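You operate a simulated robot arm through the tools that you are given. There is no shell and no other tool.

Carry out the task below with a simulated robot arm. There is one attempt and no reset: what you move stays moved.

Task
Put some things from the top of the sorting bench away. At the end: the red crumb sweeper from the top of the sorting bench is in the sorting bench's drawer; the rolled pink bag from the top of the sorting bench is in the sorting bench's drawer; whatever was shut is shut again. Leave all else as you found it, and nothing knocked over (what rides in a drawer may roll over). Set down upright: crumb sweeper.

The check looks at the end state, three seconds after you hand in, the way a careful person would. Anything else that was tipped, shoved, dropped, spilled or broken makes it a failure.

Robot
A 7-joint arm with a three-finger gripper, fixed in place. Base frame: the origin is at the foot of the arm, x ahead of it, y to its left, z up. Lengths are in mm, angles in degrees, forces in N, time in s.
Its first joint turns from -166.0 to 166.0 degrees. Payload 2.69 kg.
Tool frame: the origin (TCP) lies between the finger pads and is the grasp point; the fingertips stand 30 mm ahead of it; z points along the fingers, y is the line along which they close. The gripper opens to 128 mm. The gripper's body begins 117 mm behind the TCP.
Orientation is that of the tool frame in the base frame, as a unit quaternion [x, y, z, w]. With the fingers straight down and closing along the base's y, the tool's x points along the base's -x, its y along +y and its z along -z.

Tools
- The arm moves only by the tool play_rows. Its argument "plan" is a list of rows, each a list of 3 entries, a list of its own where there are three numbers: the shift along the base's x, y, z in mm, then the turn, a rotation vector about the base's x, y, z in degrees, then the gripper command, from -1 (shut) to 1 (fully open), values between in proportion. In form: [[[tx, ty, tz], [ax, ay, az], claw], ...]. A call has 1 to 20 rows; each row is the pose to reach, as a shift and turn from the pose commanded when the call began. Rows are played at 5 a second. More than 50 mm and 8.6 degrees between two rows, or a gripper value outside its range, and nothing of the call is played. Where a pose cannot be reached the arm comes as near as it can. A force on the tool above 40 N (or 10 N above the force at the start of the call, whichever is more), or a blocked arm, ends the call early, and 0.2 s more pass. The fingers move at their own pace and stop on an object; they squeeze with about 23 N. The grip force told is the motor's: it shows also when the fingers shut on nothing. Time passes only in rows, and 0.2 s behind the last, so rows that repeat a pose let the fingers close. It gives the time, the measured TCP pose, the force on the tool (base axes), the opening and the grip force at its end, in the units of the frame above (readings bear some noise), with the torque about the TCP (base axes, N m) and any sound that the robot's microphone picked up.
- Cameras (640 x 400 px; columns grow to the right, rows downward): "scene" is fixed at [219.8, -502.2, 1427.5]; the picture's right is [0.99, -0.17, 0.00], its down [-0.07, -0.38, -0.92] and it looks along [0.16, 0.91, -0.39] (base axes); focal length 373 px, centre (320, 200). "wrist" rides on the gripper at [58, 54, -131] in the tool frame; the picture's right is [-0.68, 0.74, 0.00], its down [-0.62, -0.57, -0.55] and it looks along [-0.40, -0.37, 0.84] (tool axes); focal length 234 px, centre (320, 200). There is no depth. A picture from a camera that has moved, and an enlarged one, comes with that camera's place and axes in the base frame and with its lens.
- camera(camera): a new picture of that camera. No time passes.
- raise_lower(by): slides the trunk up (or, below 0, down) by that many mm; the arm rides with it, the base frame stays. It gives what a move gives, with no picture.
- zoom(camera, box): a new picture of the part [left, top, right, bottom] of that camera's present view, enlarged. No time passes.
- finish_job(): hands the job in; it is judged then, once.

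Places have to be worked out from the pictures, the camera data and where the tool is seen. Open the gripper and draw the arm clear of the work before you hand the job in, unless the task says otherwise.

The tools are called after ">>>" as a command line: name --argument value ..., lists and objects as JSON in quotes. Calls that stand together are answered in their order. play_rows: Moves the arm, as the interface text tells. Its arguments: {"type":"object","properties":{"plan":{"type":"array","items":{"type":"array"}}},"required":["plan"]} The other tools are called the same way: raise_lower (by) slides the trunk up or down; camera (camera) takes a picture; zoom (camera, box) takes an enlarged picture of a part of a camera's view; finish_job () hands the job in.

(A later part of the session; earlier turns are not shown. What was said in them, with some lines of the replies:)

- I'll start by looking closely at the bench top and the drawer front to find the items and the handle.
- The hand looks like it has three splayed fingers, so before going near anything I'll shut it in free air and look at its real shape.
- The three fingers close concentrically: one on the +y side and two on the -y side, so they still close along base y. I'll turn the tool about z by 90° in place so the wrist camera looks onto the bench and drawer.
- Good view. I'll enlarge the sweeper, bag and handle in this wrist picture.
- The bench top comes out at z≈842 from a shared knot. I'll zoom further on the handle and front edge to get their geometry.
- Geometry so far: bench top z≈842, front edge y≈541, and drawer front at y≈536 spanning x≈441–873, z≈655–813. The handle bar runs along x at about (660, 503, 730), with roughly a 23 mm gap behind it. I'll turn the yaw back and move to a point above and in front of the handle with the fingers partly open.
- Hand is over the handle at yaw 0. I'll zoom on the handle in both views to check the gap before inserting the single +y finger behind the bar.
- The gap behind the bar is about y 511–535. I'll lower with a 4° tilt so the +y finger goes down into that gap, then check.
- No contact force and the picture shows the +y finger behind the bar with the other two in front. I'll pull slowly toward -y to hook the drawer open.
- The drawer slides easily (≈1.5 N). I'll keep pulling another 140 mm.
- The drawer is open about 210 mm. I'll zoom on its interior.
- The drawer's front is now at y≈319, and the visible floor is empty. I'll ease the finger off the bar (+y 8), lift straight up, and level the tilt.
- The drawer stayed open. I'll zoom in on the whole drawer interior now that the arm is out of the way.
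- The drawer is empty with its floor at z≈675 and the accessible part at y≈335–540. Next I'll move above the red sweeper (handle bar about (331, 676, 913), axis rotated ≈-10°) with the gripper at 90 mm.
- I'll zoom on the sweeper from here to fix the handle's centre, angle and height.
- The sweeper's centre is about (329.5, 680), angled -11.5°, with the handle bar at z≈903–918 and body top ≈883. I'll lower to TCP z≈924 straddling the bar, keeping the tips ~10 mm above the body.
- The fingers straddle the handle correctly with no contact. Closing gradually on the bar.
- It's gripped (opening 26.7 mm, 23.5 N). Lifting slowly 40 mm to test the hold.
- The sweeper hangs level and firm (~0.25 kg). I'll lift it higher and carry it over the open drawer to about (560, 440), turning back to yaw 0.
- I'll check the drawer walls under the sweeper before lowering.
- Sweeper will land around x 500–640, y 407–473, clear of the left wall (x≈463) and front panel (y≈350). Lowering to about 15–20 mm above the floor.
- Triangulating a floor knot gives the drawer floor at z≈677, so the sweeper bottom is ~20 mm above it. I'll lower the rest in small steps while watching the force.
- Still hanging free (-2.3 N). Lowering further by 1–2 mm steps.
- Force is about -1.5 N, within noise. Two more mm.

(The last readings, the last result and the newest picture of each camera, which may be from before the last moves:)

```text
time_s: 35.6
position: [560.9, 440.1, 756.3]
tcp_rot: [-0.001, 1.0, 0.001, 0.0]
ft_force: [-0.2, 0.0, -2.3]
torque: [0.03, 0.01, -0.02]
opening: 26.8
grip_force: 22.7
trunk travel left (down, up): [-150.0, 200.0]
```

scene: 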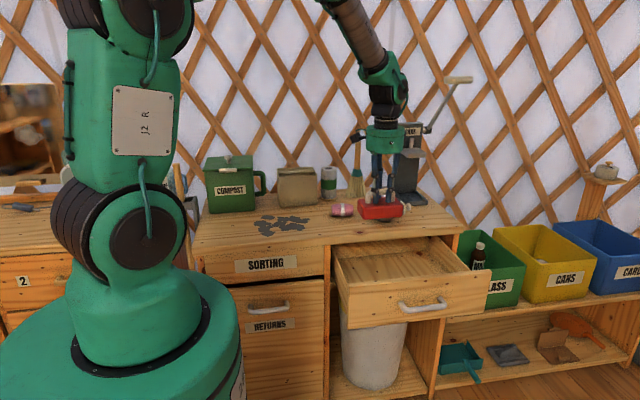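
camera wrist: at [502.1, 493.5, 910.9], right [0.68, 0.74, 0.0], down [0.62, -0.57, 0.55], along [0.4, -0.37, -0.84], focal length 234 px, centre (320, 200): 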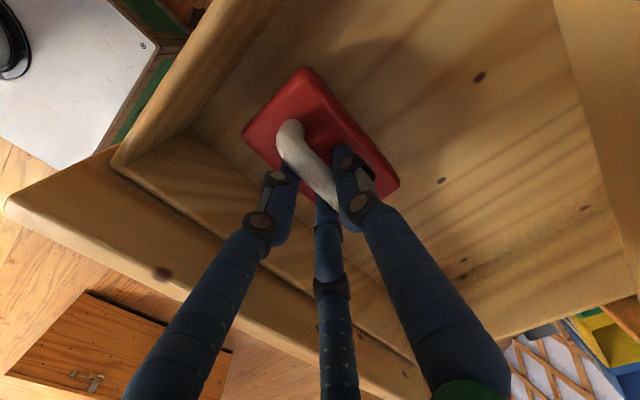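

Still hanging free at -2.3 N; continuing down in 2 mm increments.

>>> play_rows --plan '[[[0, 0, -1], [0, 0, 0], -1], [[0, 0, -2], [0, 0, 0], -1], [[0, 0, -2], [0, 0, 0], -1]]'

>>> play_rows --plan '[[[0, 0, -1], [0, 0, 0], -1], [[0, 0, -2], [0, 0, 0], -1], [[0, 0, -2], [0, 0, 0], -1]]'

```text
time_s: 36.4
position: [558.8, 441.6, 754.0]
tcp_rot: [0.0, 1.0, 0.0, 0.0]
ft_force: [-0.6, 0.0, -2.8]
torque: [-0.02, 0.0, 0.03]
opening: 26.7
grip_force: 23.6
trunk travel left (down, up): [-150.0, 200.0]
```

```text
time_s: 37.2
position: [560.7, 441.5, 752.6]
tcp_rot: [0.0, 1.0, 0.0, 0.0]
ft_force: [-0.4, 0.4, -1.7]
torque: [0.0, -0.02, -0.01]
opening: 26.5
grip_force: 23.3
trunk travel left (down, up): [-150.0, 200.0]
```

No contact yet at TCP z≈753. Continuing down, reading each time.

>>> play_rows --plan '[[[0, 0, -1], [0, 0, 0], -1], [[0, 0, -2], [0, 0, 0], -1], [[0, 0, -2], [0, 0, 0], -1]]'

>>> play_rows --plan '[[[0, 0, -1], [0, 0, 0], -1], [[0, 0, -2], [0, 0, 0], -1], [[0, 0, -2], [0, 0, 0], -1]]'

>>> zoom --camera "wrist" --box '[220, 40, 420, 200]'

```text
time_s: 38.0
position: [560.5, 440.2, 751.4]
tcp_rot: [0.0, 1.0, 0.001, 0.0]
ft_force: [-0.6, 0.7, -2.0]
torque: [0.0, 0.0, 0.0]
opening: 27.2
grip_force: 23.1
trunk travel left (down, up): [-150.0, 200.0]
```

```text
time_s: 38.8
position: [561.1, 440.5, 748.9]
tcp_rot: [0.0, 1.0, 0.0, 0.001]
ft_force: [-1.7, -0.8, 5.1]
torque: [0.02, -0.09, -0.03]
opening: 26.7
grip_force: 23.0
trunk travel left (down, up): [-150.0, 200.0]
```

```text
2.50 times, centred on (320, 120) of wrist
camera zoom: at [501.3, 494.0, 881.6], right [0.68, 0.74, 0.0], down [0.62, -0.57, 0.55], along [0.4, -0.37, -0.84], focal length 585 px, centre (320, 400)
```

zoom: 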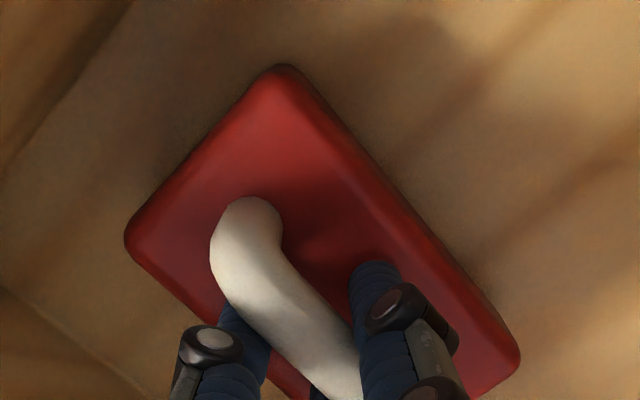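

Contact: force rose to +5 N at TCP z≈749, so the sweeper sits on the floor (z≈667). Easing up 1 mm and opening gently, then lifting straight out.

>>> play_rows --plan '[[[0, 0, 0.7], [0, 0, 0], -1], [[0, 0, 0.7], [0, 0, 0], -0.5], [[0, 0, 0.7], [0, 0, 0], -0.4], [[0, 0, 0.7], [0, 0, 0], -0.2], [[0, 0, 0.7], [0, 0, 0], 0.1], [[0, 0, 0.7], [0, 0, 0], 0.3], [[0, 0, 0.7], [0, 0, 0], 0.3]]'

>>> camera --camera "wrist"

>>> zoom --camera "scene" --box '[320, 180, 500, 300]'

```text
time_s: 40.4
position: [560.0, 440.9, 750.0]
tcp_rot: [0.0, 1.0, 0.001, 0.0]
ft_force: [0.5, 0.6, -0.3]
torque: [0.02, 0.01, 0.01]
opening: 83.2
grip_force: 0.1
trunk travel left (down, up): [-150.0, 200.0]
```

```text
taken
camera wrist: at [501.2, 494.1, 881.8], right [0.68, 0.74, 0.0], down [0.62, -0.57, 0.55], along [0.4, -0.37, -0.84], focal length 234 px, centre (320, 200)
```

wrist: 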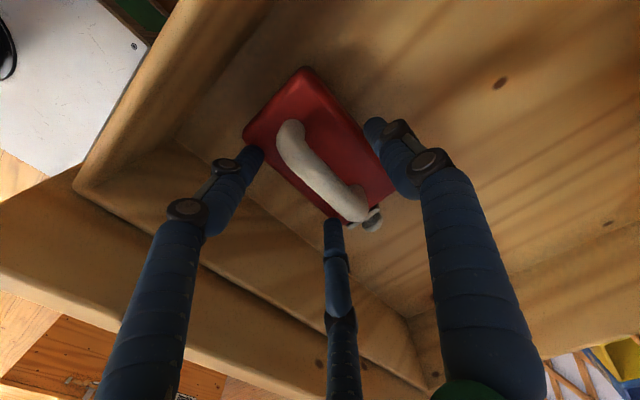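

```text
3.33 times, centred on (410, 240) of scene
camera zoom: at [219.8, -502.2, 1427.5], right [0.99, -0.17, 0.0], down [-0.07, -0.38, -0.92], along [0.16, 0.91, -0.39], focal length 1243 px, centre (20, 67)
```

zoom: 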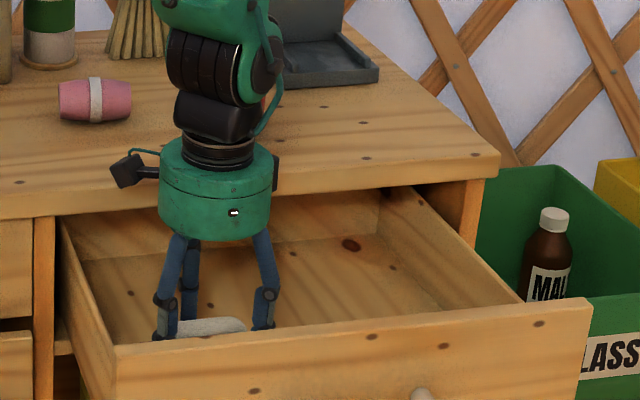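

Sweeper is standing upright and free. Lifting straight up and out, then moving over the pink bag at about (511, 704).

>>> play_rows --plan '[[[0, 0, 10], [0, 0, 0], 0.3], [[0, 0, 30], [0, 0, 0], 0.3], [[0, 0, 60], [0, 0, 0], 0.3], [[0, 0, 95], [0, 0, 0], 0.3], [[0, 0, 135], [0, 0, 0], 0.3], [[0, 0, 175], [0, 0, 0], 0.3], [[0, 0, 215], [0, 0, 0], 0.3], [[0, 0, 255], [0, 0, 0], 0.3], [[0, 0, 290], [0, 0, 0], 0.3], [[-6, 30, 290], [0, 0, -2], 0.3], [[-12, 65, 290], [0, 0, -4], 0.3], [[-18, 100, 290], [0, 0, -6], 0.3], [[-24, 135, 290], [0, 0, -8], 0.3], [[-30, 170, 290], [0, 0, -8], 0.3], [[-36, 200, 290], [0, 0, -8], 0.3], [[-42, 230, 290], [0, 0, -8], 0.3], [[-48, 255, 290], [0, 0, -8], 0.3], [[-49, 265, 290], [0, 0, -8], 0.3], [[-49, 265, 290], [0, 0, -8], 0.3]]'

>>> camera --camera "wrist"

>>> camera --camera "scene"

```text
time_s: 44.4
position: [512.7, 705.5, 1039.1]
tcp_rot: [0.069, 0.998, 0.0, 0.0]
ft_force: [-0.6, 0.6, -0.4]
torque: [0.01, -0.01, 0.02]
opening: 83.4
grip_force: 0.0
trunk travel left (down, up): [-150.0, 200.0]
```

```text
taken
camera wrist: at [461.1, 766.5, 1170.3], right [0.77, 0.64, 0.0], down [0.53, -0.65, 0.55], along [0.35, -0.42, -0.84], focal length 234 px, centre (320, 200)
```

wrist: 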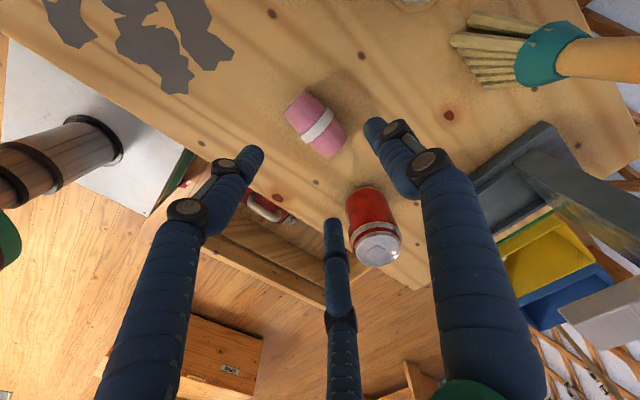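

```text
taken
```

scene: 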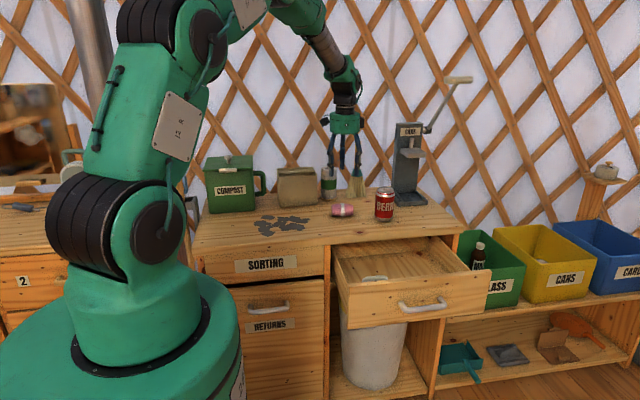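

I'll zoom to fix the bag's centre and angle and check clearance to its neighbours.

>>> zoom --camera "wrist" --box '[250, 60, 400, 200]'

>>> zoom --camera "scene" --box '[310, 130, 410, 235]'

```text
2.86 times, centred on (325, 130) of wrist
camera zoom: at [461.1, 766.5, 1170.3], right [0.77, 0.64, 0.0], down [0.53, -0.65, 0.55], along [0.35, -0.42, -0.84], focal length 669 px, centre (306, 400)
```

zoom: 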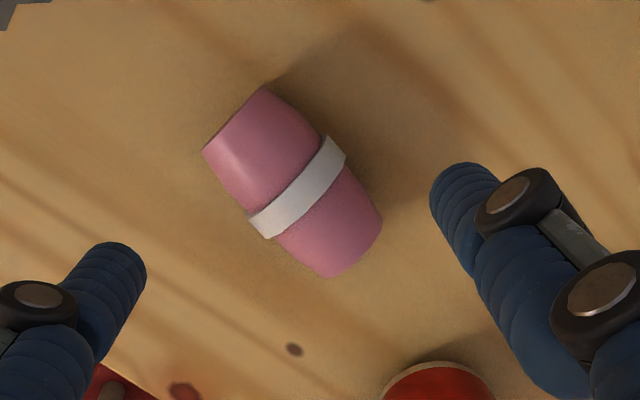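

```text
3.81 times, centred on (360, 182) of scene
camera zoom: at [219.8, -502.2, 1427.5], right [0.99, -0.17, 0.0], down [-0.07, -0.38, -0.92], along [0.16, 0.91, -0.39], focal length 1421 px, centre (168, 267)
```

zoom: 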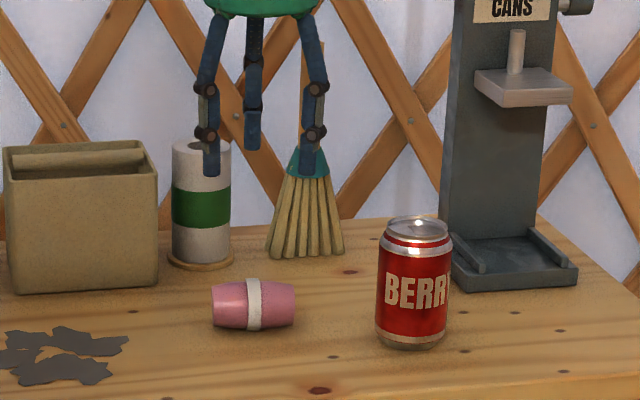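

The bag is centred at about (511.5, 700), axis -7°, ~78 mm long and ~50 mm across. Because two of the fingers converge diagonally, I'll turn the tool so those two squeeze the bag's long sides and the single finger bears on its -x end; that means rotating +91° at height and opening fully.

>>> play_rows --plan '[[[-1, 0, 0], [0, 0, 8.3], 1], [[-2, 0, 0], [0, 0, 16.6], 1], [[-3, 0, 0], [0, 0, 24.9], 1], [[-4, 0, 0], [0, 0, 33.2], 1], [[-5, 0, 0], [0, 0, 41.5], 1], [[-6, -1, 0], [0, 0, 49.8], 1], [[-7, -1, 0], [0, 0, 58.1], 1], [[-8, -2, 0], [0, 0, 66.4], 1], [[-9, -2, 0], [0, 0, 74.7], 1], [[-10, -3, 0], [0, 0, 83], 1], [[-10.4, -3.2, 0], [0, 0, 91], 1], [[-10.4, -3.2, -30], [0, 0, 91], 1], [[-10.4, -3.2, -50], [0, 0, 91], 1], [[-10.4, -3.2, -50], [0, 0, 91], 1]]'

>>> camera --camera "wrist"

>>> zoom --camera "scene" --box '[290, 100, 440, 235]'

```text
time_s: 47.4
position: [500.0, 703.1, 989.1]
tcp_rot: [-0.662, 0.749, 0.0, 0.0]
ft_force: [-0.2, -0.2, -0.5]
torque: [-0.02, 0.02, -0.01]
opening: 128.0
grip_force: 0.0
trunk travel left (down, up): [-150.0, 200.0]
```

```text
taken
camera wrist: at [439.7, 650.7, 1121.2], right [-0.65, 0.76, 0.0], down [0.64, 0.54, 0.55], along [0.42, 0.36, -0.84], focal length 234 px, centre (320, 200)
```

wrist: 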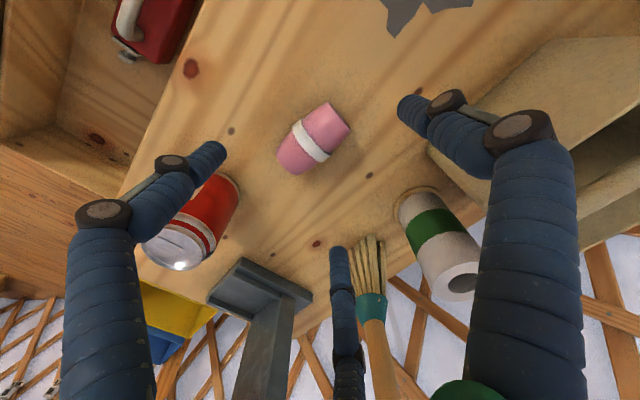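

```text
2.96 times, centred on (365, 168) of scene
camera zoom: at [219.8, -502.2, 1427.5], right [0.99, -0.17, 0.0], down [-0.07, -0.38, -0.92], along [0.16, 0.91, -0.39], focal length 1105 px, centre (187, 296)
```

zoom: 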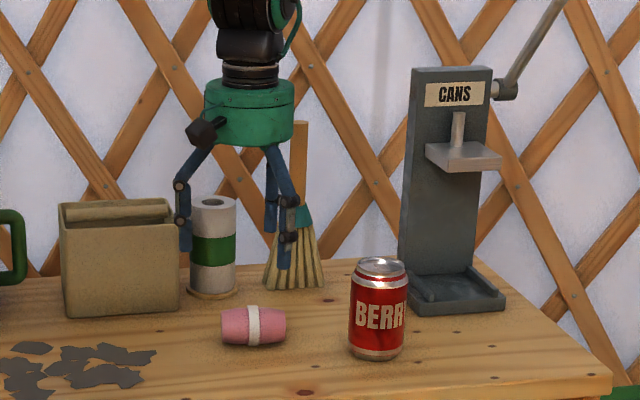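

The bag is centred at about (512, 701), lined up between the two side fingers. Lowering to TCP z≈880 so the tips stay ~8 mm off the bench.

>>> play_rows --plan '[[[0.5, -0.5, -25], [0, 0, 0], 1], [[0.5, -0.5, -50], [0, 0, 0], 1], [[0.5, -0.5, -75], [0, 0, 0], 1], [[0.5, -0.5, -90], [0, 0, 0], 1], [[0.5, -0.5, -100], [0, 0, 0], 1], [[0.5, -0.5, -106], [0, 0, 0], 1], [[0.5, -0.5, -110], [0, 0, 0], 1], [[0.5, -0.5, -110], [0, 0, 0], 1]]'

>>> camera --camera "wrist"

>>> zoom --camera "scene" --box '[290, 120, 410, 235]'

```text
time_s: 49.2
position: [501.9, 701.8, 880.2]
tcp_rot: [-0.663, 0.749, 0.0, 0.0]
ft_force: [1.2, -0.5, 0.8]
torque: [-0.02, -0.01, -0.01]
opening: 127.8
grip_force: 0.0
trunk travel left (down, up): [-150.0, 200.0]
```

```text
taken
camera wrist: at [440.7, 649.6, 1011.4], right [-0.65, 0.76, 0.0], down [0.64, 0.54, 0.55], along [0.42, 0.36, -0.84], focal length 234 px, centre (320, 200)
```

wrist: 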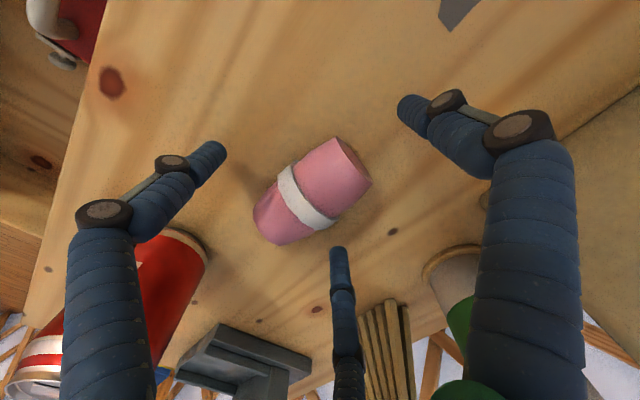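

```text
3.48 times, centred on (350, 178) of scene
camera zoom: at [219.8, -502.2, 1427.5], right [0.99, -0.17, 0.0], down [-0.07, -0.38, -0.92], along [0.16, 0.91, -0.39], focal length 1297 px, centre (216, 278)
```

zoom: 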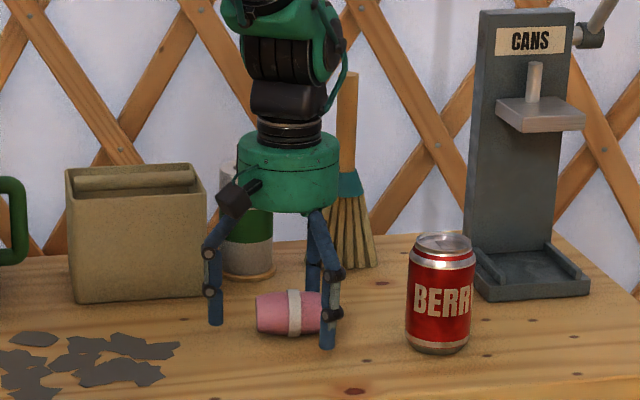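

The bag lies centred between the side fingers with the end finger clear. Closing gradually.

>>> play_rows --plan '[[[0, 0, 0], [0, 0, 0], 0.7], [[0, 0, 0], [0, 0, 0], 0.4], [[0, 0, 0], [0, 0, 0], 0.2], [[0, 0, 0], [0, 0, 0], 0.0], [[0, 0, 0], [0, 0, 0], -0.2], [[0, 0, 0], [0, 0, 0], -0.5], [[0, 0, 0], [0, 0, 0], -1], [[0, 0, 0], [0, 0, 0], -1], [[0, 0, 0], [0, 0, 0], -1]]'

>>> camera --camera "wrist"

>>> zoom --camera "scene" --box '[290, 120, 410, 235]'

```text
time_s: 51.2
position: [501.1, 701.1, 879.9]
tcp_rot: [-0.662, 0.749, 0.0, 0.0]
ft_force: [-0.1, 0.8, 3.6]
torque: [0.05, 0.04, 0.0]
opening: 47.1
grip_force: 22.9
trunk travel left (down, up): [-150.0, 200.0]
```

```text
taken
camera wrist: at [440.6, 649.6, 1011.9], right [-0.65, 0.76, 0.0], down [0.64, 0.54, 0.55], along [0.42, 0.36, -0.84], focal length 234 px, centre (320, 200)
```

wrist: 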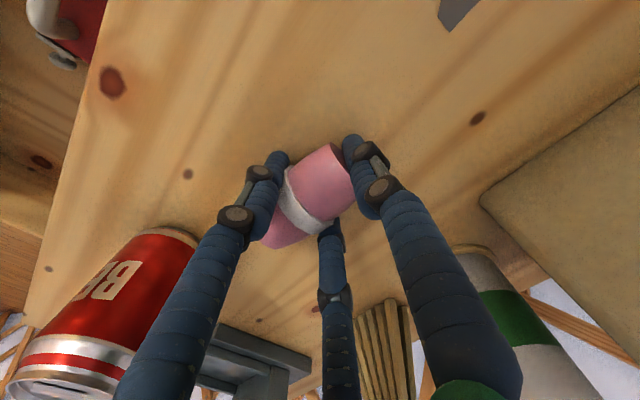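

```text
3.48 times, centred on (350, 178) of scene
camera zoom: at [219.8, -502.2, 1427.5], right [0.99, -0.17, 0.0], down [-0.07, -0.38, -0.92], along [0.16, 0.91, -0.39], focal length 1297 px, centre (216, 278)
```

zoom: 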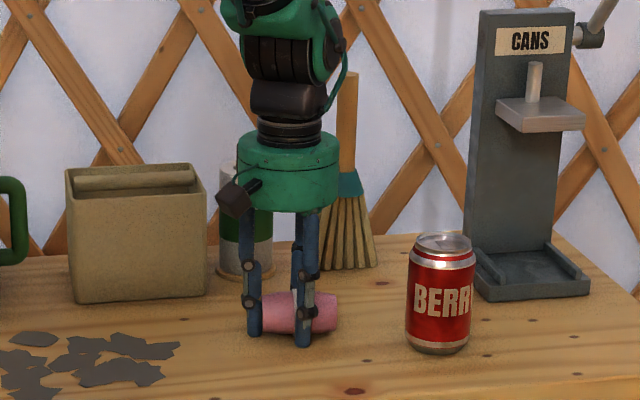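

All three fingers are on the bag (47 mm, 22.9 N). Lifting slowly to test.

>>> play_rows --plan '[[[0, 0, 5], [0, 0, 0], -1], [[0, 0, 12], [0, 0, 0], -1], [[0, 0, 22], [0, 0, 0], -1], [[0, 0, 34], [0, 0, 0], -1], [[0, 0, 45], [0, 0, 0], -1], [[0, 0, 45], [0, 0, 0], -1]]'

>>> zoom --camera "scene" --box '[290, 120, 410, 235]'

>>> camera --camera "wrist"

```text
time_s: 52.6
position: [502.0, 702.3, 925.5]
tcp_rot: [-0.662, 0.749, 0.0, 0.0]
ft_force: [0.3, -0.1, 0.2]
torque: [0.01, 0.01, 0.05]
opening: 46.9
grip_force: 22.6
trunk travel left (down, up): [-150.0, 200.0]
```

```text
3.48 times, centred on (350, 178) of scene
camera zoom: at [219.8, -502.2, 1427.5], right [0.99, -0.17, 0.0], down [-0.07, -0.38, -0.92], along [0.16, 0.91, -0.39], focal length 1297 px, centre (216, 278)
```

zoom: 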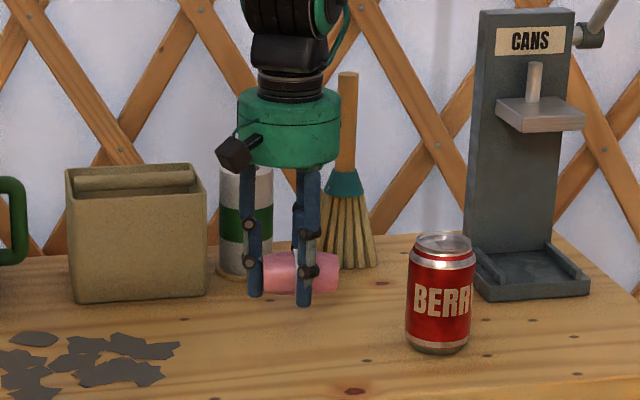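

```text
taken
camera wrist: at [440.7, 649.8, 1056.6], right [-0.65, 0.76, 0.0], down [0.64, 0.54, 0.55], along [0.42, 0.36, -0.84], focal length 234 px, centre (320, 200)
```

wrist: 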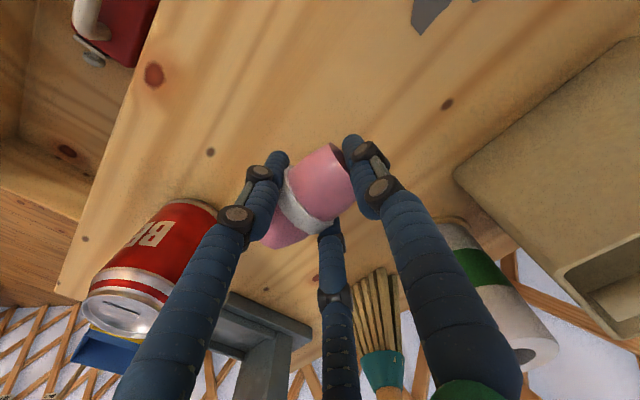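

Bag is held securely. Raising to clear the can, then carrying it over the right part of the drawer at about (753, 440).

>>> play_rows --plan '[[[0, 0, 30], [0, 0, 0], -1], [[0, 0, 65], [0, 0, 0], -1], [[0, 0, 100], [0, 0, 0], -1], [[0, 0, 135], [0, 0, 0], -1], [[12, -20, 135], [0, 0, 0], -1], [[28, -42, 135], [0, 0, 0], -1], [[46, -66, 135], [0, 0, 0], -1], [[66, -90, 135], [0, 0, 0], -1], [[88, -114, 135], [0, 0, 0], -1], [[112, -138, 135], [0, 0, 0], -1], [[136, -162, 135], [0, 0, 0], -1], [[160, -186, 135], [0, 0, 0], -1], [[184, -208, 135], [0, 0, 0], -1], [[208, -228, 135], [0, 0, 0], -1], [[230, -246, 135], [0, 0, 0], -1], [[245, -257, 135], [0, 0, 0], -1], [[252, -261, 135], [0, 0, 0], -1], [[252, -261, 135], [0, 0, 0], -1]]'

>>> camera --camera "scene"

>>> camera --camera "wrist"

```text
time_s: 56.4
position: [753.0, 441.3, 1059.4]
tcp_rot: [-0.663, 0.749, 0.0, 0.0]
ft_force: [-0.3, 0.3, -0.8]
torque: [-0.03, 0.02, -0.01]
opening: 46.8
grip_force: 23.1
trunk travel left (down, up): [-150.0, 200.0]
```

```text
taken
```

scene: 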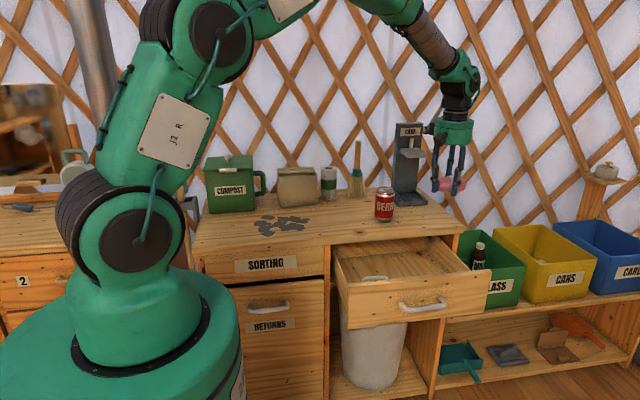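

```text
taken
camera wrist: at [693.1, 389.0, 1190.5], right [-0.65, 0.76, 0.0], down [0.64, 0.54, 0.55], along [0.42, 0.36, -0.84], focal length 234 px, centre (320, 200)
```

wrist: 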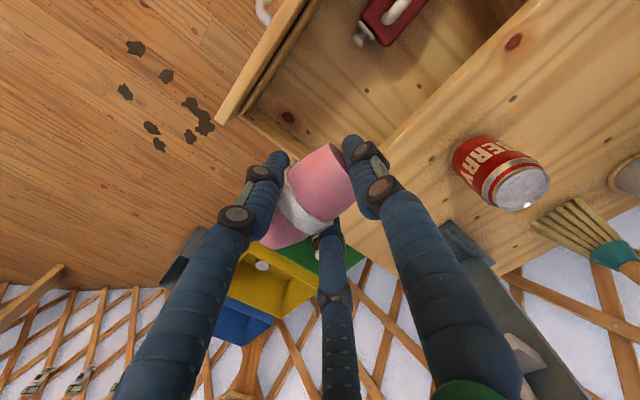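

The bag hangs over clear floor: right wall is at x≈850, and the sweeper's knob ends at x≈637. Lowering to about 20 mm above the floor.

>>> play_rows --plan '[[[0, 0, -25], [0, 0, 0], -1], [[0, 0, -60], [0, 0, 0], -1], [[0, 0, -95], [0, 0, 0], -1], [[0, 0, -130], [0, 0, 0], -1], [[0, 0, -165], [0, 0, 0], -1], [[0, 0, -200], [0, 0, 0], -1], [[0, 0, -230], [0, 0, 0], -1], [[0, 0, -260], [0, 0, 0], -1], [[0, 0, -285], [0, 0, 0], -1], [[0, 0, -305], [0, 0, 0], -1], [[0, 0, -320], [0, 0, 0], -1], [[0, 0, -333], [0, 0, 0], -1], [[0, 0, -333], [0, 0, 0], -1]]'

>>> zoom --camera "scene" --box '[320, 180, 500, 300]'

>>> camera --camera "wrist"

```text
time_s: 59.2
position: [751.2, 440.8, 726.4]
tcp_rot: [-0.662, 0.749, 0.0, 0.0]
ft_force: [0.3, 0.5, 0.2]
torque: [0.03, -0.02, -0.01]
opening: 46.4
grip_force: 22.6
trunk travel left (down, up): [-150.0, 200.0]
```

```text
3.33 times, centred on (410, 240) of scene
camera zoom: at [219.8, -502.2, 1427.5], right [0.99, -0.17, 0.0], down [-0.07, -0.38, -0.92], along [0.16, 0.91, -0.39], focal length 1243 px, centre (20, 67)
```

zoom: 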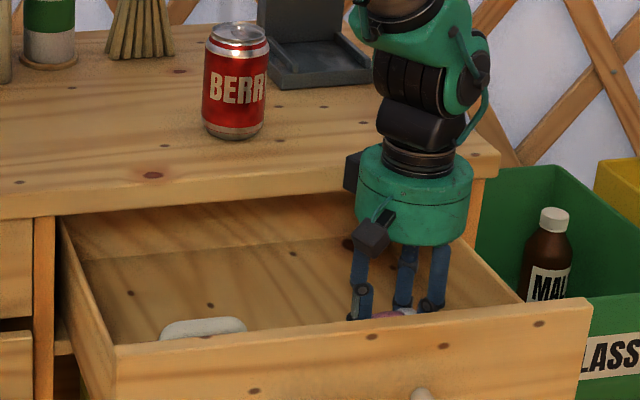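

```text
taken
camera wrist: at [691.3, 388.3, 857.8], right [-0.65, 0.76, 0.0], down [0.64, 0.54, 0.55], along [0.42, 0.36, -0.84], focal length 234 px, centre (320, 200)
```

wrist: 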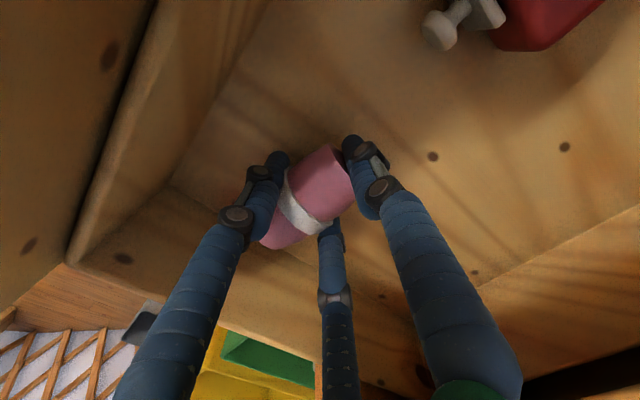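

Close to the floor with good clearance all round. Stepping down toward contact (expected near TCP z≈705).

>>> play_rows --plan '[[[0, 0, -4], [0, 0, 0], -1], [[0, 0, -8], [0, 0, 0], -1], [[0, 0, -12], [0, 0, 0], -1], [[0, 0, -15], [0, 0, 0], -1], [[0, 0, -15], [0, 0, 0], -1]]'

>>> play_rows --plan '[[[0, 0, -1], [0, 0, 0], -1], [[0, 0, -2], [0, 0, 0], -1], [[0, 0, -2], [0, 0, 0], -1]]'

>>> play_rows --plan '[[[0, 0, -1], [0, 0, 0], -1], [[0, 0, -2], [0, 0, 0], -1], [[0, 0, -2], [0, 0, 0], -1]]'

```text
time_s: 60.4
position: [753.9, 440.1, 711.3]
tcp_rot: [-0.662, 0.749, 0.0, 0.0]
ft_force: [0.2, 0.0, -0.1]
torque: [0.0, 0.01, -0.01]
opening: 46.4
grip_force: 23.6
trunk travel left (down, up): [-150.0, 200.0]
```

```text
time_s: 61.2
position: [754.6, 440.8, 709.9]
tcp_rot: [-0.662, 0.749, 0.0, 0.0]
ft_force: [-0.2, 0.7, -0.5]
torque: [0.03, 0.0, 0.03]
opening: 46.5
grip_force: 23.5
trunk travel left (down, up): [-150.0, 200.0]
```

```text
time_s: 62.0
position: [753.3, 439.3, 707.3]
tcp_rot: [-0.662, 0.749, -0.001, 0.001]
ft_force: [0.2, 0.3, -0.7]
torque: [0.0, 0.01, -0.03]
opening: 46.4
grip_force: 22.9
trunk travel left (down, up): [-150.0, 200.0]
```

No contact yet at z≈707.8. Two more 2 mm steps.

>>> play_rows --plan '[[[0, 0, -1], [0, 0, 0], -1], [[0, 0, -2], [0, 0, 0], -1], [[0, 0, -2], [0, 0, 0], -1]]'

>>> play_rows --plan '[[[0, 0, -1], [0, 0, 0], -1], [[0, 0, -2], [0, 0, 0], -1], [[0, 0, -2], [0, 0, 0], -1]]'

```text
time_s: 62.8
position: [752.6, 442.6, 706.3]
tcp_rot: [-0.662, 0.749, -0.001, 0.0]
ft_force: [-1.4, -1.8, 7.1]
torque: [-0.07, 0.28, 0.08]
opening: 46.5
grip_force: 23.2
trunk travel left (down, up): [-150.0, 200.0]
```

```text
time_s: 63.6
position: [755.8, 441.3, 705.8]
tcp_rot: [-0.662, 0.749, 0.0, 0.001]
ft_force: [-10.8, -2.1, 31.5]
torque: [-0.34, 0.95, -0.01]
opening: 46.8
grip_force: 23.0
trunk travel left (down, up): [-150.0, 200.0]
```

Contact made at TCP z≈706 and now pressing 31 N; I'll back up 2 mm before opening gently.

>>> play_rows --plan '[[[0, 0, 1.5], [0, 0, 0], -1], [[0, 0, 2], [0, 0, 0], -1], [[0, 0, 2], [0, 0, 0], -0.25], [[0, 0, 2], [0, 0, 0], -0.2], [[0, 0, 2], [0, 0, 0], -0.1], [[0, 0, 2], [0, 0, 0], 0.1], [[0, 0, 2], [0, 0, 0], 0.3], [[0, 0, 2], [0, 0, 0], 0.4], [[0, 0, 2], [0, 0, 0], 0.4]]'

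>>> camera --camera "wrist"

```text
time_s: 65.6
position: [753.9, 441.7, 704.7]
tcp_rot: [-0.663, 0.749, 0.0, -0.001]
ft_force: [0.0, 0.8, -0.9]
torque: [-0.01, 0.04, 0.01]
opening: 89.3
grip_force: 0.0
trunk travel left (down, up): [-150.0, 200.0]
```

```text
taken
camera wrist: at [693.1, 388.8, 837.1], right [-0.65, 0.76, 0.0], down [0.64, 0.54, 0.55], along [0.42, 0.36, -0.84], focal length 234 px, centre (320, 200)
```

wrist: 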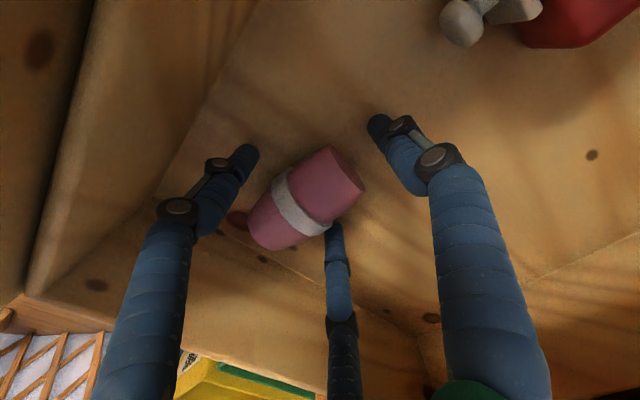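

The bag lies free on the drawer floor. Opening a bit more and lifting straight out.

>>> play_rows --plan '[[[0, 0, 0], [0, 0, 0], 0.6], [[0, 0, 2], [0, 0, 0], 0.6], [[0, 0, 12], [0, 0, 0], 0.6], [[0, 0, 30], [0, 0, 0], 0.6], [[0, 0, 55], [0, 0, 0], 0.6], [[0, 0, 85], [0, 0, 0], 0.6], [[0, 0, 120], [0, 0, 0], 0.6], [[0, 0, 155], [0, 0, 0], 0.6], [[0, 0, 190], [0, 0, 0], 0.6], [[0, 0, 225], [0, 0, 0], 0.6], [[0, 0, 260], [0, 0, 0], 0.6], [[0, 0, 295], [0, 0, 0], 0.6]]'

>>> camera --camera "wrist"

>>> camera --camera "scene"

```text
time_s: 68.2
position: [751.8, 442.7, 1000.5]
tcp_rot: [-0.663, 0.749, 0.0, 0.001]
ft_force: [-0.4, -0.1, -0.2]
torque: [0.03, -0.03, -0.02]
opening: 102.3
grip_force: 0.0
trunk travel left (down, up): [-150.0, 200.0]
```

```text
taken
camera wrist: at [690.5, 390.7, 1132.7], right [-0.65, 0.76, 0.0], down [0.64, 0.54, 0.55], along [0.42, 0.36, -0.84], focal length 234 px, centre (320, 200)
```

wrist: 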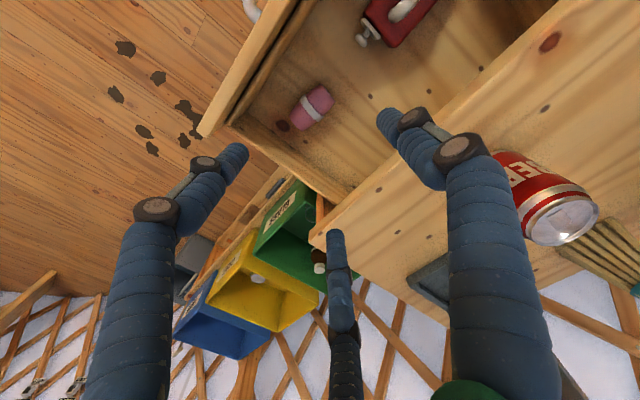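

```text
taken
```

scene: 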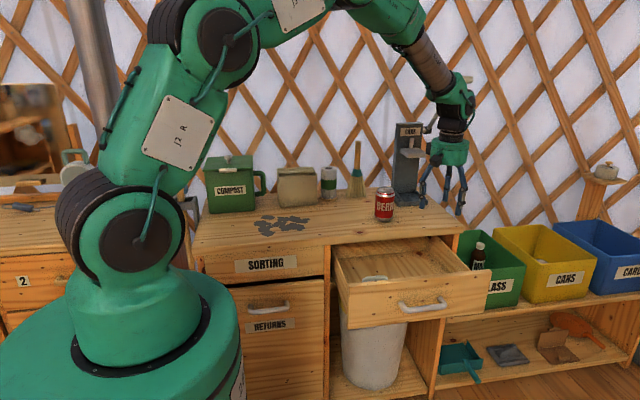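

Both items are in the drawer. Now I'll shut the fingers, turn back to yaw 0, and move out in front of the handle at height.

>>> play_rows --plan '[[[-9, -22, 0], [0, 0, -8.3], -0.2], [[-18, -45, 0], [0, 0, -16.6], -1], [[-28, -68, 0], [0, 0, -24.9], -1], [[-37, -90, 0], [0, 0, -33.2], -1], [[-46, -113, 0], [0, 0, -41.5], -1], [[-56, -135, 0], [0, 0, -49.8], -1], [[-65, -158, 0], [0, 0, -58.1], -1], [[-74, -180, 0], [0, 0, -66.4], -1], [[-84, -203, 0], [0, 0, -74.7], -1], [[-93, -225, 0], [0, 0, -83], -1], [[-93, -225, -35], [0, 0, -83], -1], [[-93, -225, -70], [0, 0, -83], -1], [[-93, -225, -100], [0, 0, -83], -1], [[-93, -225, -100], [0, 0, -83], -1]]'

>>> camera --camera "wrist"

>>> camera --camera "scene"

```text
time_s: 71.2
position: [659.8, 216.8, 901.5]
tcp_rot: [0.0, 1.0, 0.0, 0.0]
ft_force: [0.3, 0.5, 0.6]
torque: [-0.01, 0.02, 0.03]
opening: 2.1
grip_force: 23.0
trunk travel left (down, up): [-150.0, 200.0]
```

```text
taken
camera wrist: at [602.0, 269.7, 1033.6], right [0.68, 0.74, 0.0], down [0.62, -0.57, 0.55], along [0.4, -0.37, -0.84], focal length 234 px, centre (320, 200)
```

wrist: 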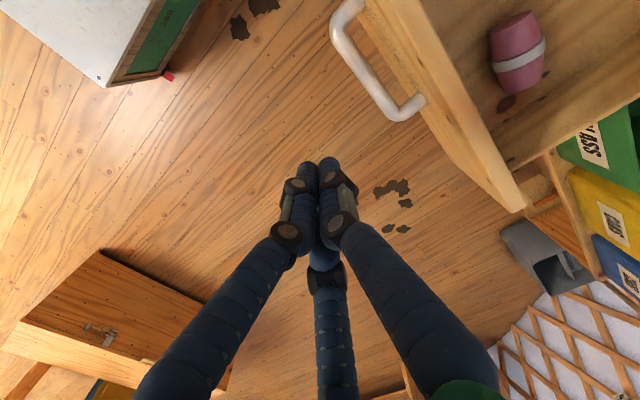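

```text
taken
```

scene: 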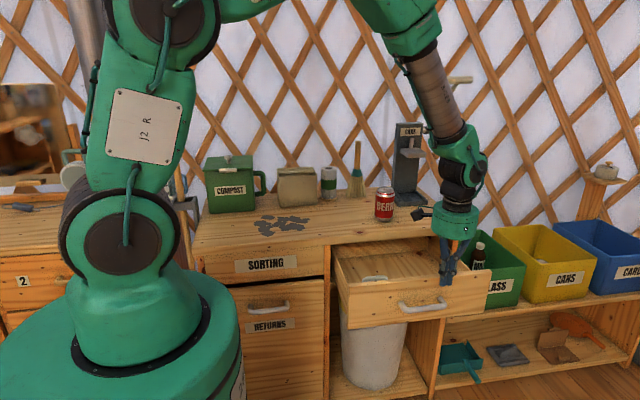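

The handle bar is at y≈293 now; I'm at y≈216 with fingers shut. Lowering to handle height in front of it.

>>> play_rows --plan '[[[0, 0, -35], [0, 0, 0], -1], [[0, 0, -70], [0, 0, 0], -1], [[0, 0, -105], [0, 0, 0], -1], [[0, 0, -135], [0, 0, 0], -1], [[0, 0, -155], [0, 0, 0], -1], [[0, 0, -165], [0, 0, 0], -1], [[0, 15, -165], [0, 0, 0], -1], [[0, 30, -165], [0, 0, 0], -1], [[0, 30, -165], [0, 0, 0], -1]]'

>>> zoom --camera "scene" --box '[320, 180, 500, 330]'

>>> camera --camera "wrist"

```text
time_s: 73.2
position: [659.4, 247.3, 736.0]
tcp_rot: [0.0, 1.0, 0.0, 0.0]
ft_force: [0.6, 0.5, 1.0]
torque: [-0.01, -0.01, -0.02]
opening: 2.3
grip_force: 22.5
trunk travel left (down, up): [-150.0, 200.0]
```

```text
2.67 times, centred on (410, 255) of scene
camera zoom: at [219.8, -502.2, 1427.5], right [0.99, -0.17, 0.0], down [-0.07, -0.38, -0.92], along [0.16, 0.91, -0.39], focal length 995 px, centre (80, 53)
```

zoom: 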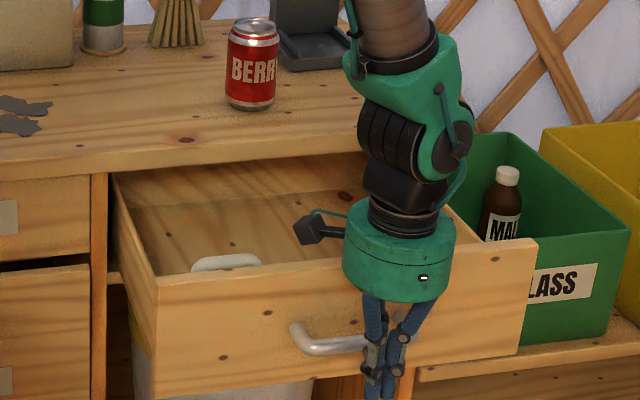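

```text
taken
camera wrist: at [600.8, 300.0, 867.4], right [0.68, 0.74, 0.0], down [0.62, -0.57, 0.55], along [0.4, -0.37, -0.84], focal length 234 px, centre (320, 200)
```

wrist: 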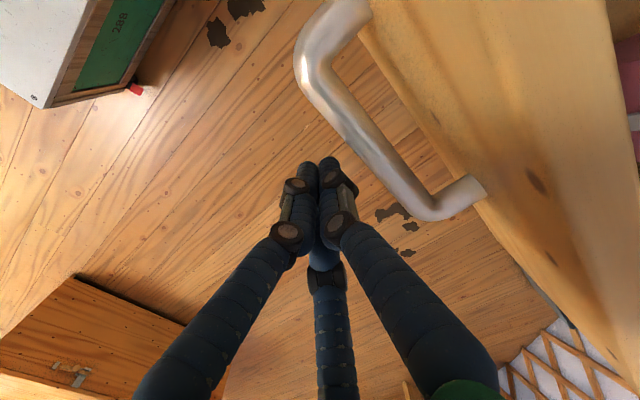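

Fingers are right in front of the bar's middle. Pushing slowly in +y.

>>> play_rows --plan '[[[0, 5, 0], [0, 0, 0], -1], [[0, 10, 0], [0, 0, 0], -1], [[0, 14, 0], [0, 0, 0], -1], [[0, 18, 0], [0, 0, 0], -1], [[0, 22, 0], [0, 0, 0], -1], [[0, 26, 0], [0, 0, 0], -1], [[0, 31, 0], [0, 0, 0], -1], [[0, 37, 0], [0, 0, 0], -1], [[0, 44, 0], [0, 0, 0], -1], [[0, 51, 0], [0, 0, 0], -1], [[0, 58, 0], [0, 0, 0], -1], [[0, 65, 0], [0, 0, 0], -1], [[0, 72, 0], [0, 0, 0], -1], [[0, 79, 0], [0, 0, 0], -1], [[0, 86, 0], [0, 0, 0], -1], [[0, 93, 0], [0, 0, 0], -1], [[0, 100, 0], [0, 0, 0], -1], [[0, 107, 0], [0, 0, 0], -1], [[0, 112, 0], [0, 0, 0], -1], [[0, 115, 0], [0, 0, 0], -1]]'

>>> zoom --camera "scene" --box '[320, 180, 500, 330]'

>>> camera --camera "wrist"

```text
time_s: 77.4
position: [660.8, 360.9, 735.7]
tcp_rot: [-0.001, 1.0, 0.0, -0.001]
ft_force: [-0.8, -2.1, 0.5]
torque: [0.02, 0.0, 0.04]
opening: 2.4
grip_force: 22.7
trunk travel left (down, up): [-150.0, 200.0]
```

```text
2.67 times, centred on (410, 255) of scene
camera zoom: at [219.8, -502.2, 1427.5], right [0.99, -0.17, 0.0], down [-0.07, -0.38, -0.92], along [0.16, 0.91, -0.39], focal length 995 px, centre (80, 53)
```

zoom: 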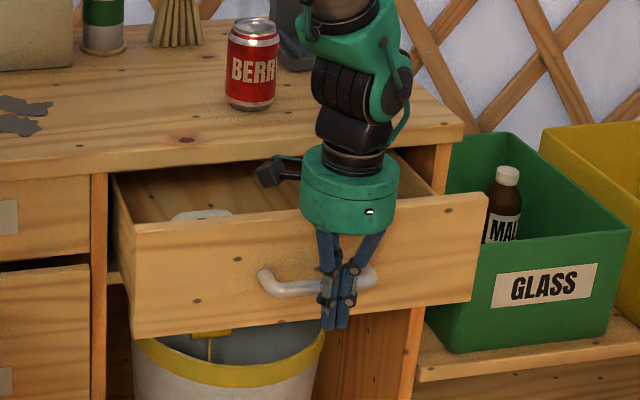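

```text
taken
camera wrist: at [601.1, 414.8, 867.6], right [0.68, 0.74, 0.0], down [0.62, -0.57, 0.55], along [0.4, -0.37, -0.84], focal length 234 px, centre (320, 200)
```

wrist: 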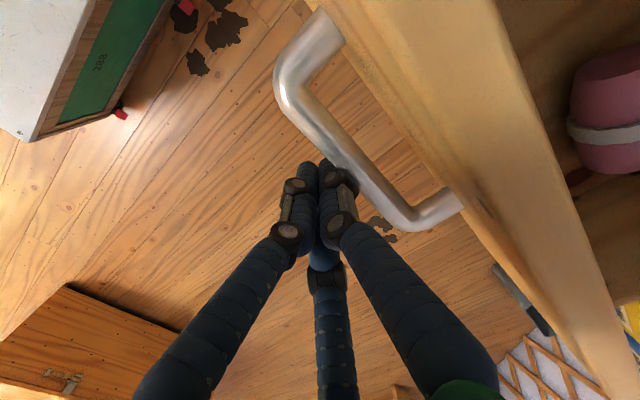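

Drawer moves smoothly with ~2 N. Continuing the push another ~100 mm.

>>> play_rows --plan '[[[0, 4, 0], [0, 0, 0], -1], [[0, 9, 0], [0, 0, 0], -1], [[0, 15, 0], [0, 0, 0], -1], [[0, 21, 0], [0, 0, 0], -1], [[0, 28, 0], [0, 0, 0], -1], [[0, 35, 0], [0, 0, 0], -1], [[0, 42, 0], [0, 0, 0], -1], [[0, 49, 0], [0, 0, 0], -1], [[0, 56, 0], [0, 0, 0], -1], [[0, 63, 0], [0, 0, 0], -1], [[0, 70, 0], [0, 0, 0], -1], [[0, 77, 0], [0, 0, 0], -1], [[0, 83, 0], [0, 0, 0], -1], [[0, 88, 0], [0, 0, 0], -1], [[0, 93, 0], [0, 0, 0], -1], [[0, 97, 0], [0, 0, 0], -1], [[0, 100, 0], [0, 0, 0], -1]]'

>>> zoom --camera "scene" --box '[320, 180, 500, 330]'

>>> camera --camera "wrist"

```text
time_s: 81.0
position: [661.5, 461.0, 736.3]
tcp_rot: [0.0, 1.0, 0.0, 0.0]
ft_force: [-0.1, -2.0, 1.3]
torque: [0.08, 0.03, 0.01]
opening: 2.3
grip_force: 23.0
trunk travel left (down, up): [-150.0, 200.0]
```

```text
2.67 times, centred on (410, 255) of scene
camera zoom: at [219.8, -502.2, 1427.5], right [0.99, -0.17, 0.0], down [-0.07, -0.38, -0.92], along [0.16, 0.91, -0.39], focal length 995 px, centre (80, 53)
```

zoom: 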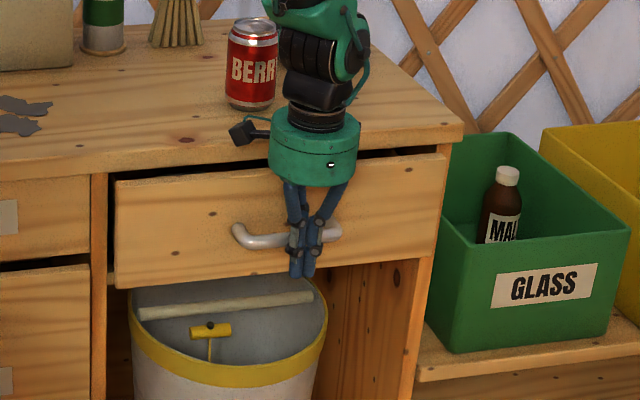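

```text
taken
camera wrist: at [601.6, 514.0, 867.6], right [0.68, 0.74, 0.0], down [0.62, -0.57, 0.55], along [0.4, -0.37, -0.84], focal length 234 px, centre (320, 200)
```

wrist: 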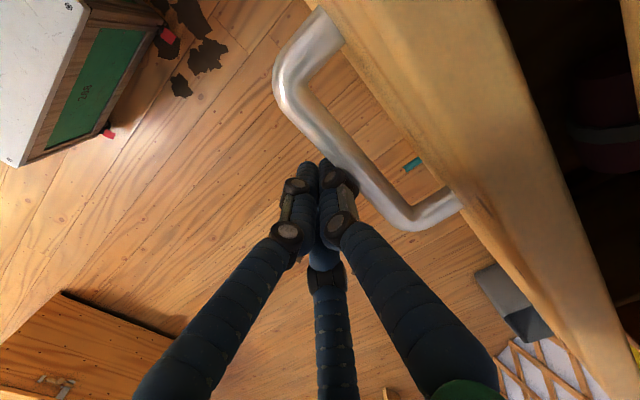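

About 15–20 mm remain. Continuing in 2 mm steps.

>>> play_rows --plan '[[[0, 2, 0], [0, 0, 0], -1], [[0, 4, 0], [0, 0, 0], -1], [[0, 6, 0], [0, 0, 0], -1], [[0, 8, 0], [0, 0, 0], -1], [[0, 10, 0], [0, 0, 0], -1], [[0, 12, 0], [0, 0, 0], -1], [[0, 12, 0], [0, 0, 0], -1]]'

>>> zoom --camera "scene" --box '[320, 200, 480, 300]'

>>> camera --camera "wrist"

```text
time_s: 82.6
position: [660.4, 472.5, 736.7]
tcp_rot: [0.0, 1.0, 0.0, 0.0]
ft_force: [0.4, -2.9, 1.8]
torque: [0.05, 0.02, 0.01]
opening: 2.3
grip_force: 22.9
trunk travel left (down, up): [-150.0, 200.0]
```

```text
4.00 times, centred on (400, 250) of scene
camera zoom: at [219.8, -502.2, 1427.5], right [0.99, -0.17, 0.0], down [-0.07, -0.38, -0.92], along [0.16, 0.91, -0.39], focal length 1492 px, centre (0, 0)
```

zoom: 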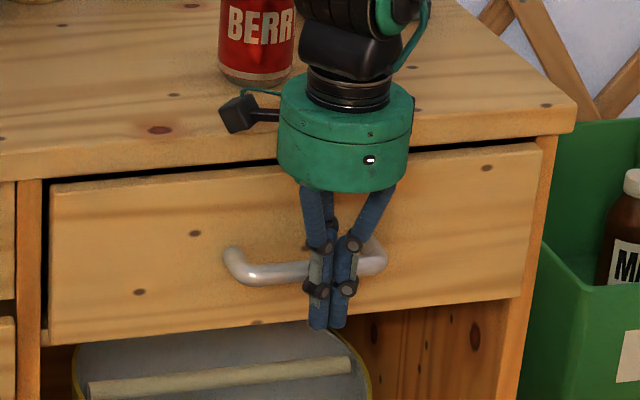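

```text
taken
camera wrist: at [601.6, 525.9, 867.2], right [0.68, 0.74, 0.0], down [0.62, -0.57, 0.55], along [0.4, -0.37, -0.84], focal length 234 px, centre (320, 200)
```

wrist: 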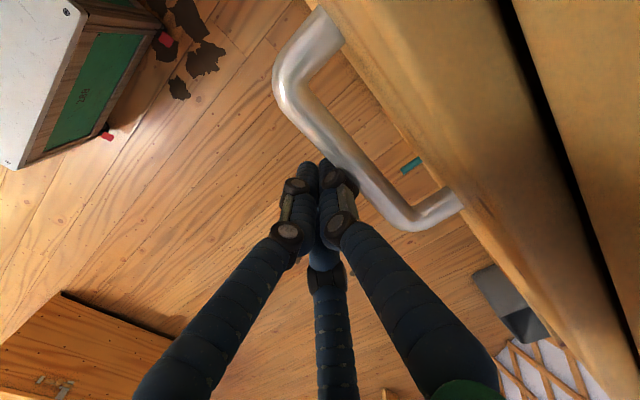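

Very nearly back to the original look. Continuing in 1 mm steps until the stop is felt.

>>> play_rows --plan '[[[0, 1, 0], [0, 0, 0], -1], [[0, 2, 0], [0, 0, 0], -1], [[0, 3, 0], [0, 0, 0], -1], [[0, 4, 0], [0, 0, 0], -1], [[0, 4, 0], [0, 0, 0], -1]]'

>>> play_rows --plan '[[[0, 1, 0], [0, 0, 0], -1], [[0, 2, 0], [0, 0, 0], -1], [[0, 2, 0], [0, 0, 0], -1]]'

```text
time_s: 83.8
position: [661.1, 475.9, 735.3]
tcp_rot: [0.0, 1.0, 0.0, -0.001]
ft_force: [0.4, -20.6, 3.2]
torque: [0.21, 0.0, -0.02]
opening: 2.0
grip_force: 22.6
trunk travel left (down, up): [-150.0, 200.0]
```

```text
time_s: 84.4
position: [660.5, 476.0, 735.2]
tcp_rot: [0.0, 1.0, -0.001, -0.001]
ft_force: [-2.4, -11.8, 10.7]
torque: [0.29, -0.03, 0.04]
opening: 2.2
grip_force: 22.6
trunk travel left (down, up): [-150.0, 200.0]
stopped in row 3: the force on the tool passed its limit at 42 N (the readings are from after the stop); the commanded pose is now the measured one
```

The drawer hit its stop at TCP y≈476 and the force climbed, so it is shut. Backing straight off in -y and then rising clear.

>>> play_rows --plan '[[[0, -3, 0], [0, 0, 0], -1], [[0, -10, 0], [0, 0, 0], -1], [[0, -25, 0], [0, 0, 0], -1], [[0, -50, 0], [0, 0, 0], -1], [[0, -80, 0], [0, 0, 0], -1], [[0, -110, 0], [0, 0, 0], -1], [[0, -110, 35], [0, 0, 0], -1], [[0, -110, 75], [0, 0, 0], -1], [[0, -110, 115], [0, 0, 0], -1], [[0, -110, 155], [0, 0, 0], -1], [[0, -110, 195], [0, 0, 0], -0.5], [[0, -110, 235], [0, 0, 0], 0], [[0, -110, 275], [0, 0, 0], 0.5], [[0, -110, 315], [0, 0, 0], 1], [[0, -110, 355], [0, 0, 0], 1], [[0, -110, 355], [0, 0, 0], 1]]'

>>> camera --camera "scene"

>>> zoom --camera "scene" --box '[320, 220, 470, 300]'

>>> camera --camera "wrist"

```text
time_s: 87.8
position: [661.4, 367.8, 1090.5]
tcp_rot: [0.0, 1.0, -0.001, -0.001]
ft_force: [-0.4, 0.3, 0.8]
torque: [0.02, -0.03, 0.01]
opening: 128.1
grip_force: 0.0
trunk travel left (down, up): [-150.0, 200.0]
```

```text
taken
```

scene: 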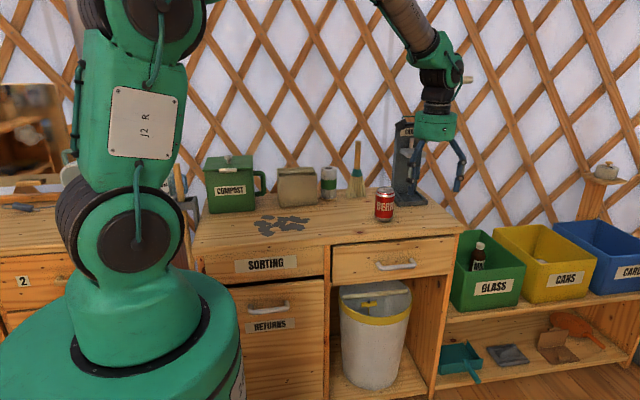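

```text
4.27 times, centred on (395, 260) of scene
camera zoom: at [219.8, -502.2, 1427.5], right [0.99, -0.17, 0.0], down [-0.07, -0.38, -0.92], along [0.16, 0.91, -0.39], focal length 1591 px, centre (0, -56)
```

zoom: 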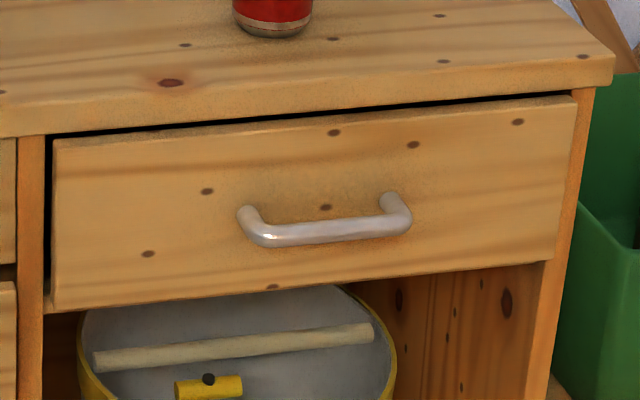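

```text
taken
camera wrist: at [602.4, 421.1, 1222.3], right [0.68, 0.74, 0.0], down [0.62, -0.56, 0.55], along [0.4, -0.37, -0.84], focal length 234 px, centre (320, 200)
```

wrist: 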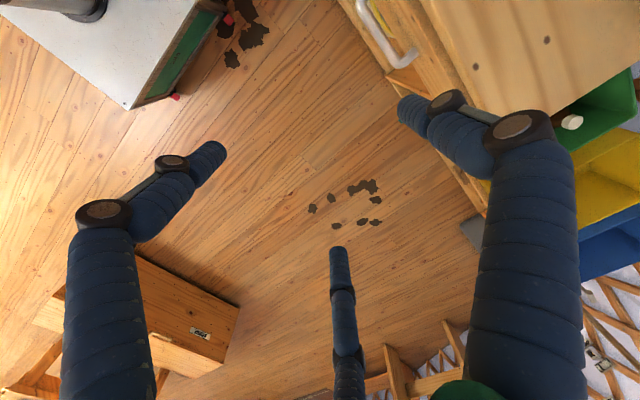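

The drawer front looks identical to the first picture, and the can, box, roll, broom and bin are where they were. The gripper is open and clear of the work, so I'm handing in.

>>> finish_job

```text
The job is handed in.
```

The red crumb sweeper and the rolled pink bag are both in the sorting bench's drawer, and the drawer is shut. I have handed the job in.

- **Sweeper:** I set it down upright on the drawer floor. It looked stable when I last saw it partway through closing.
- **Bag:** It lay on the drawer floor to the right of the sweeper when I released it.
- **Drawer:** I pushed it until it hit its stop. The last push went slightly over the force limit (42 N) and stopped by itself. In the final picture the drawer front matches the picture from the start.
- **Everything else:** The can, compost bin, brown box, paper roll and broom look unmoved in the final picture.

The gripper is open and the arm is clear of the bench. I could not see inside the drawer once it was shut.
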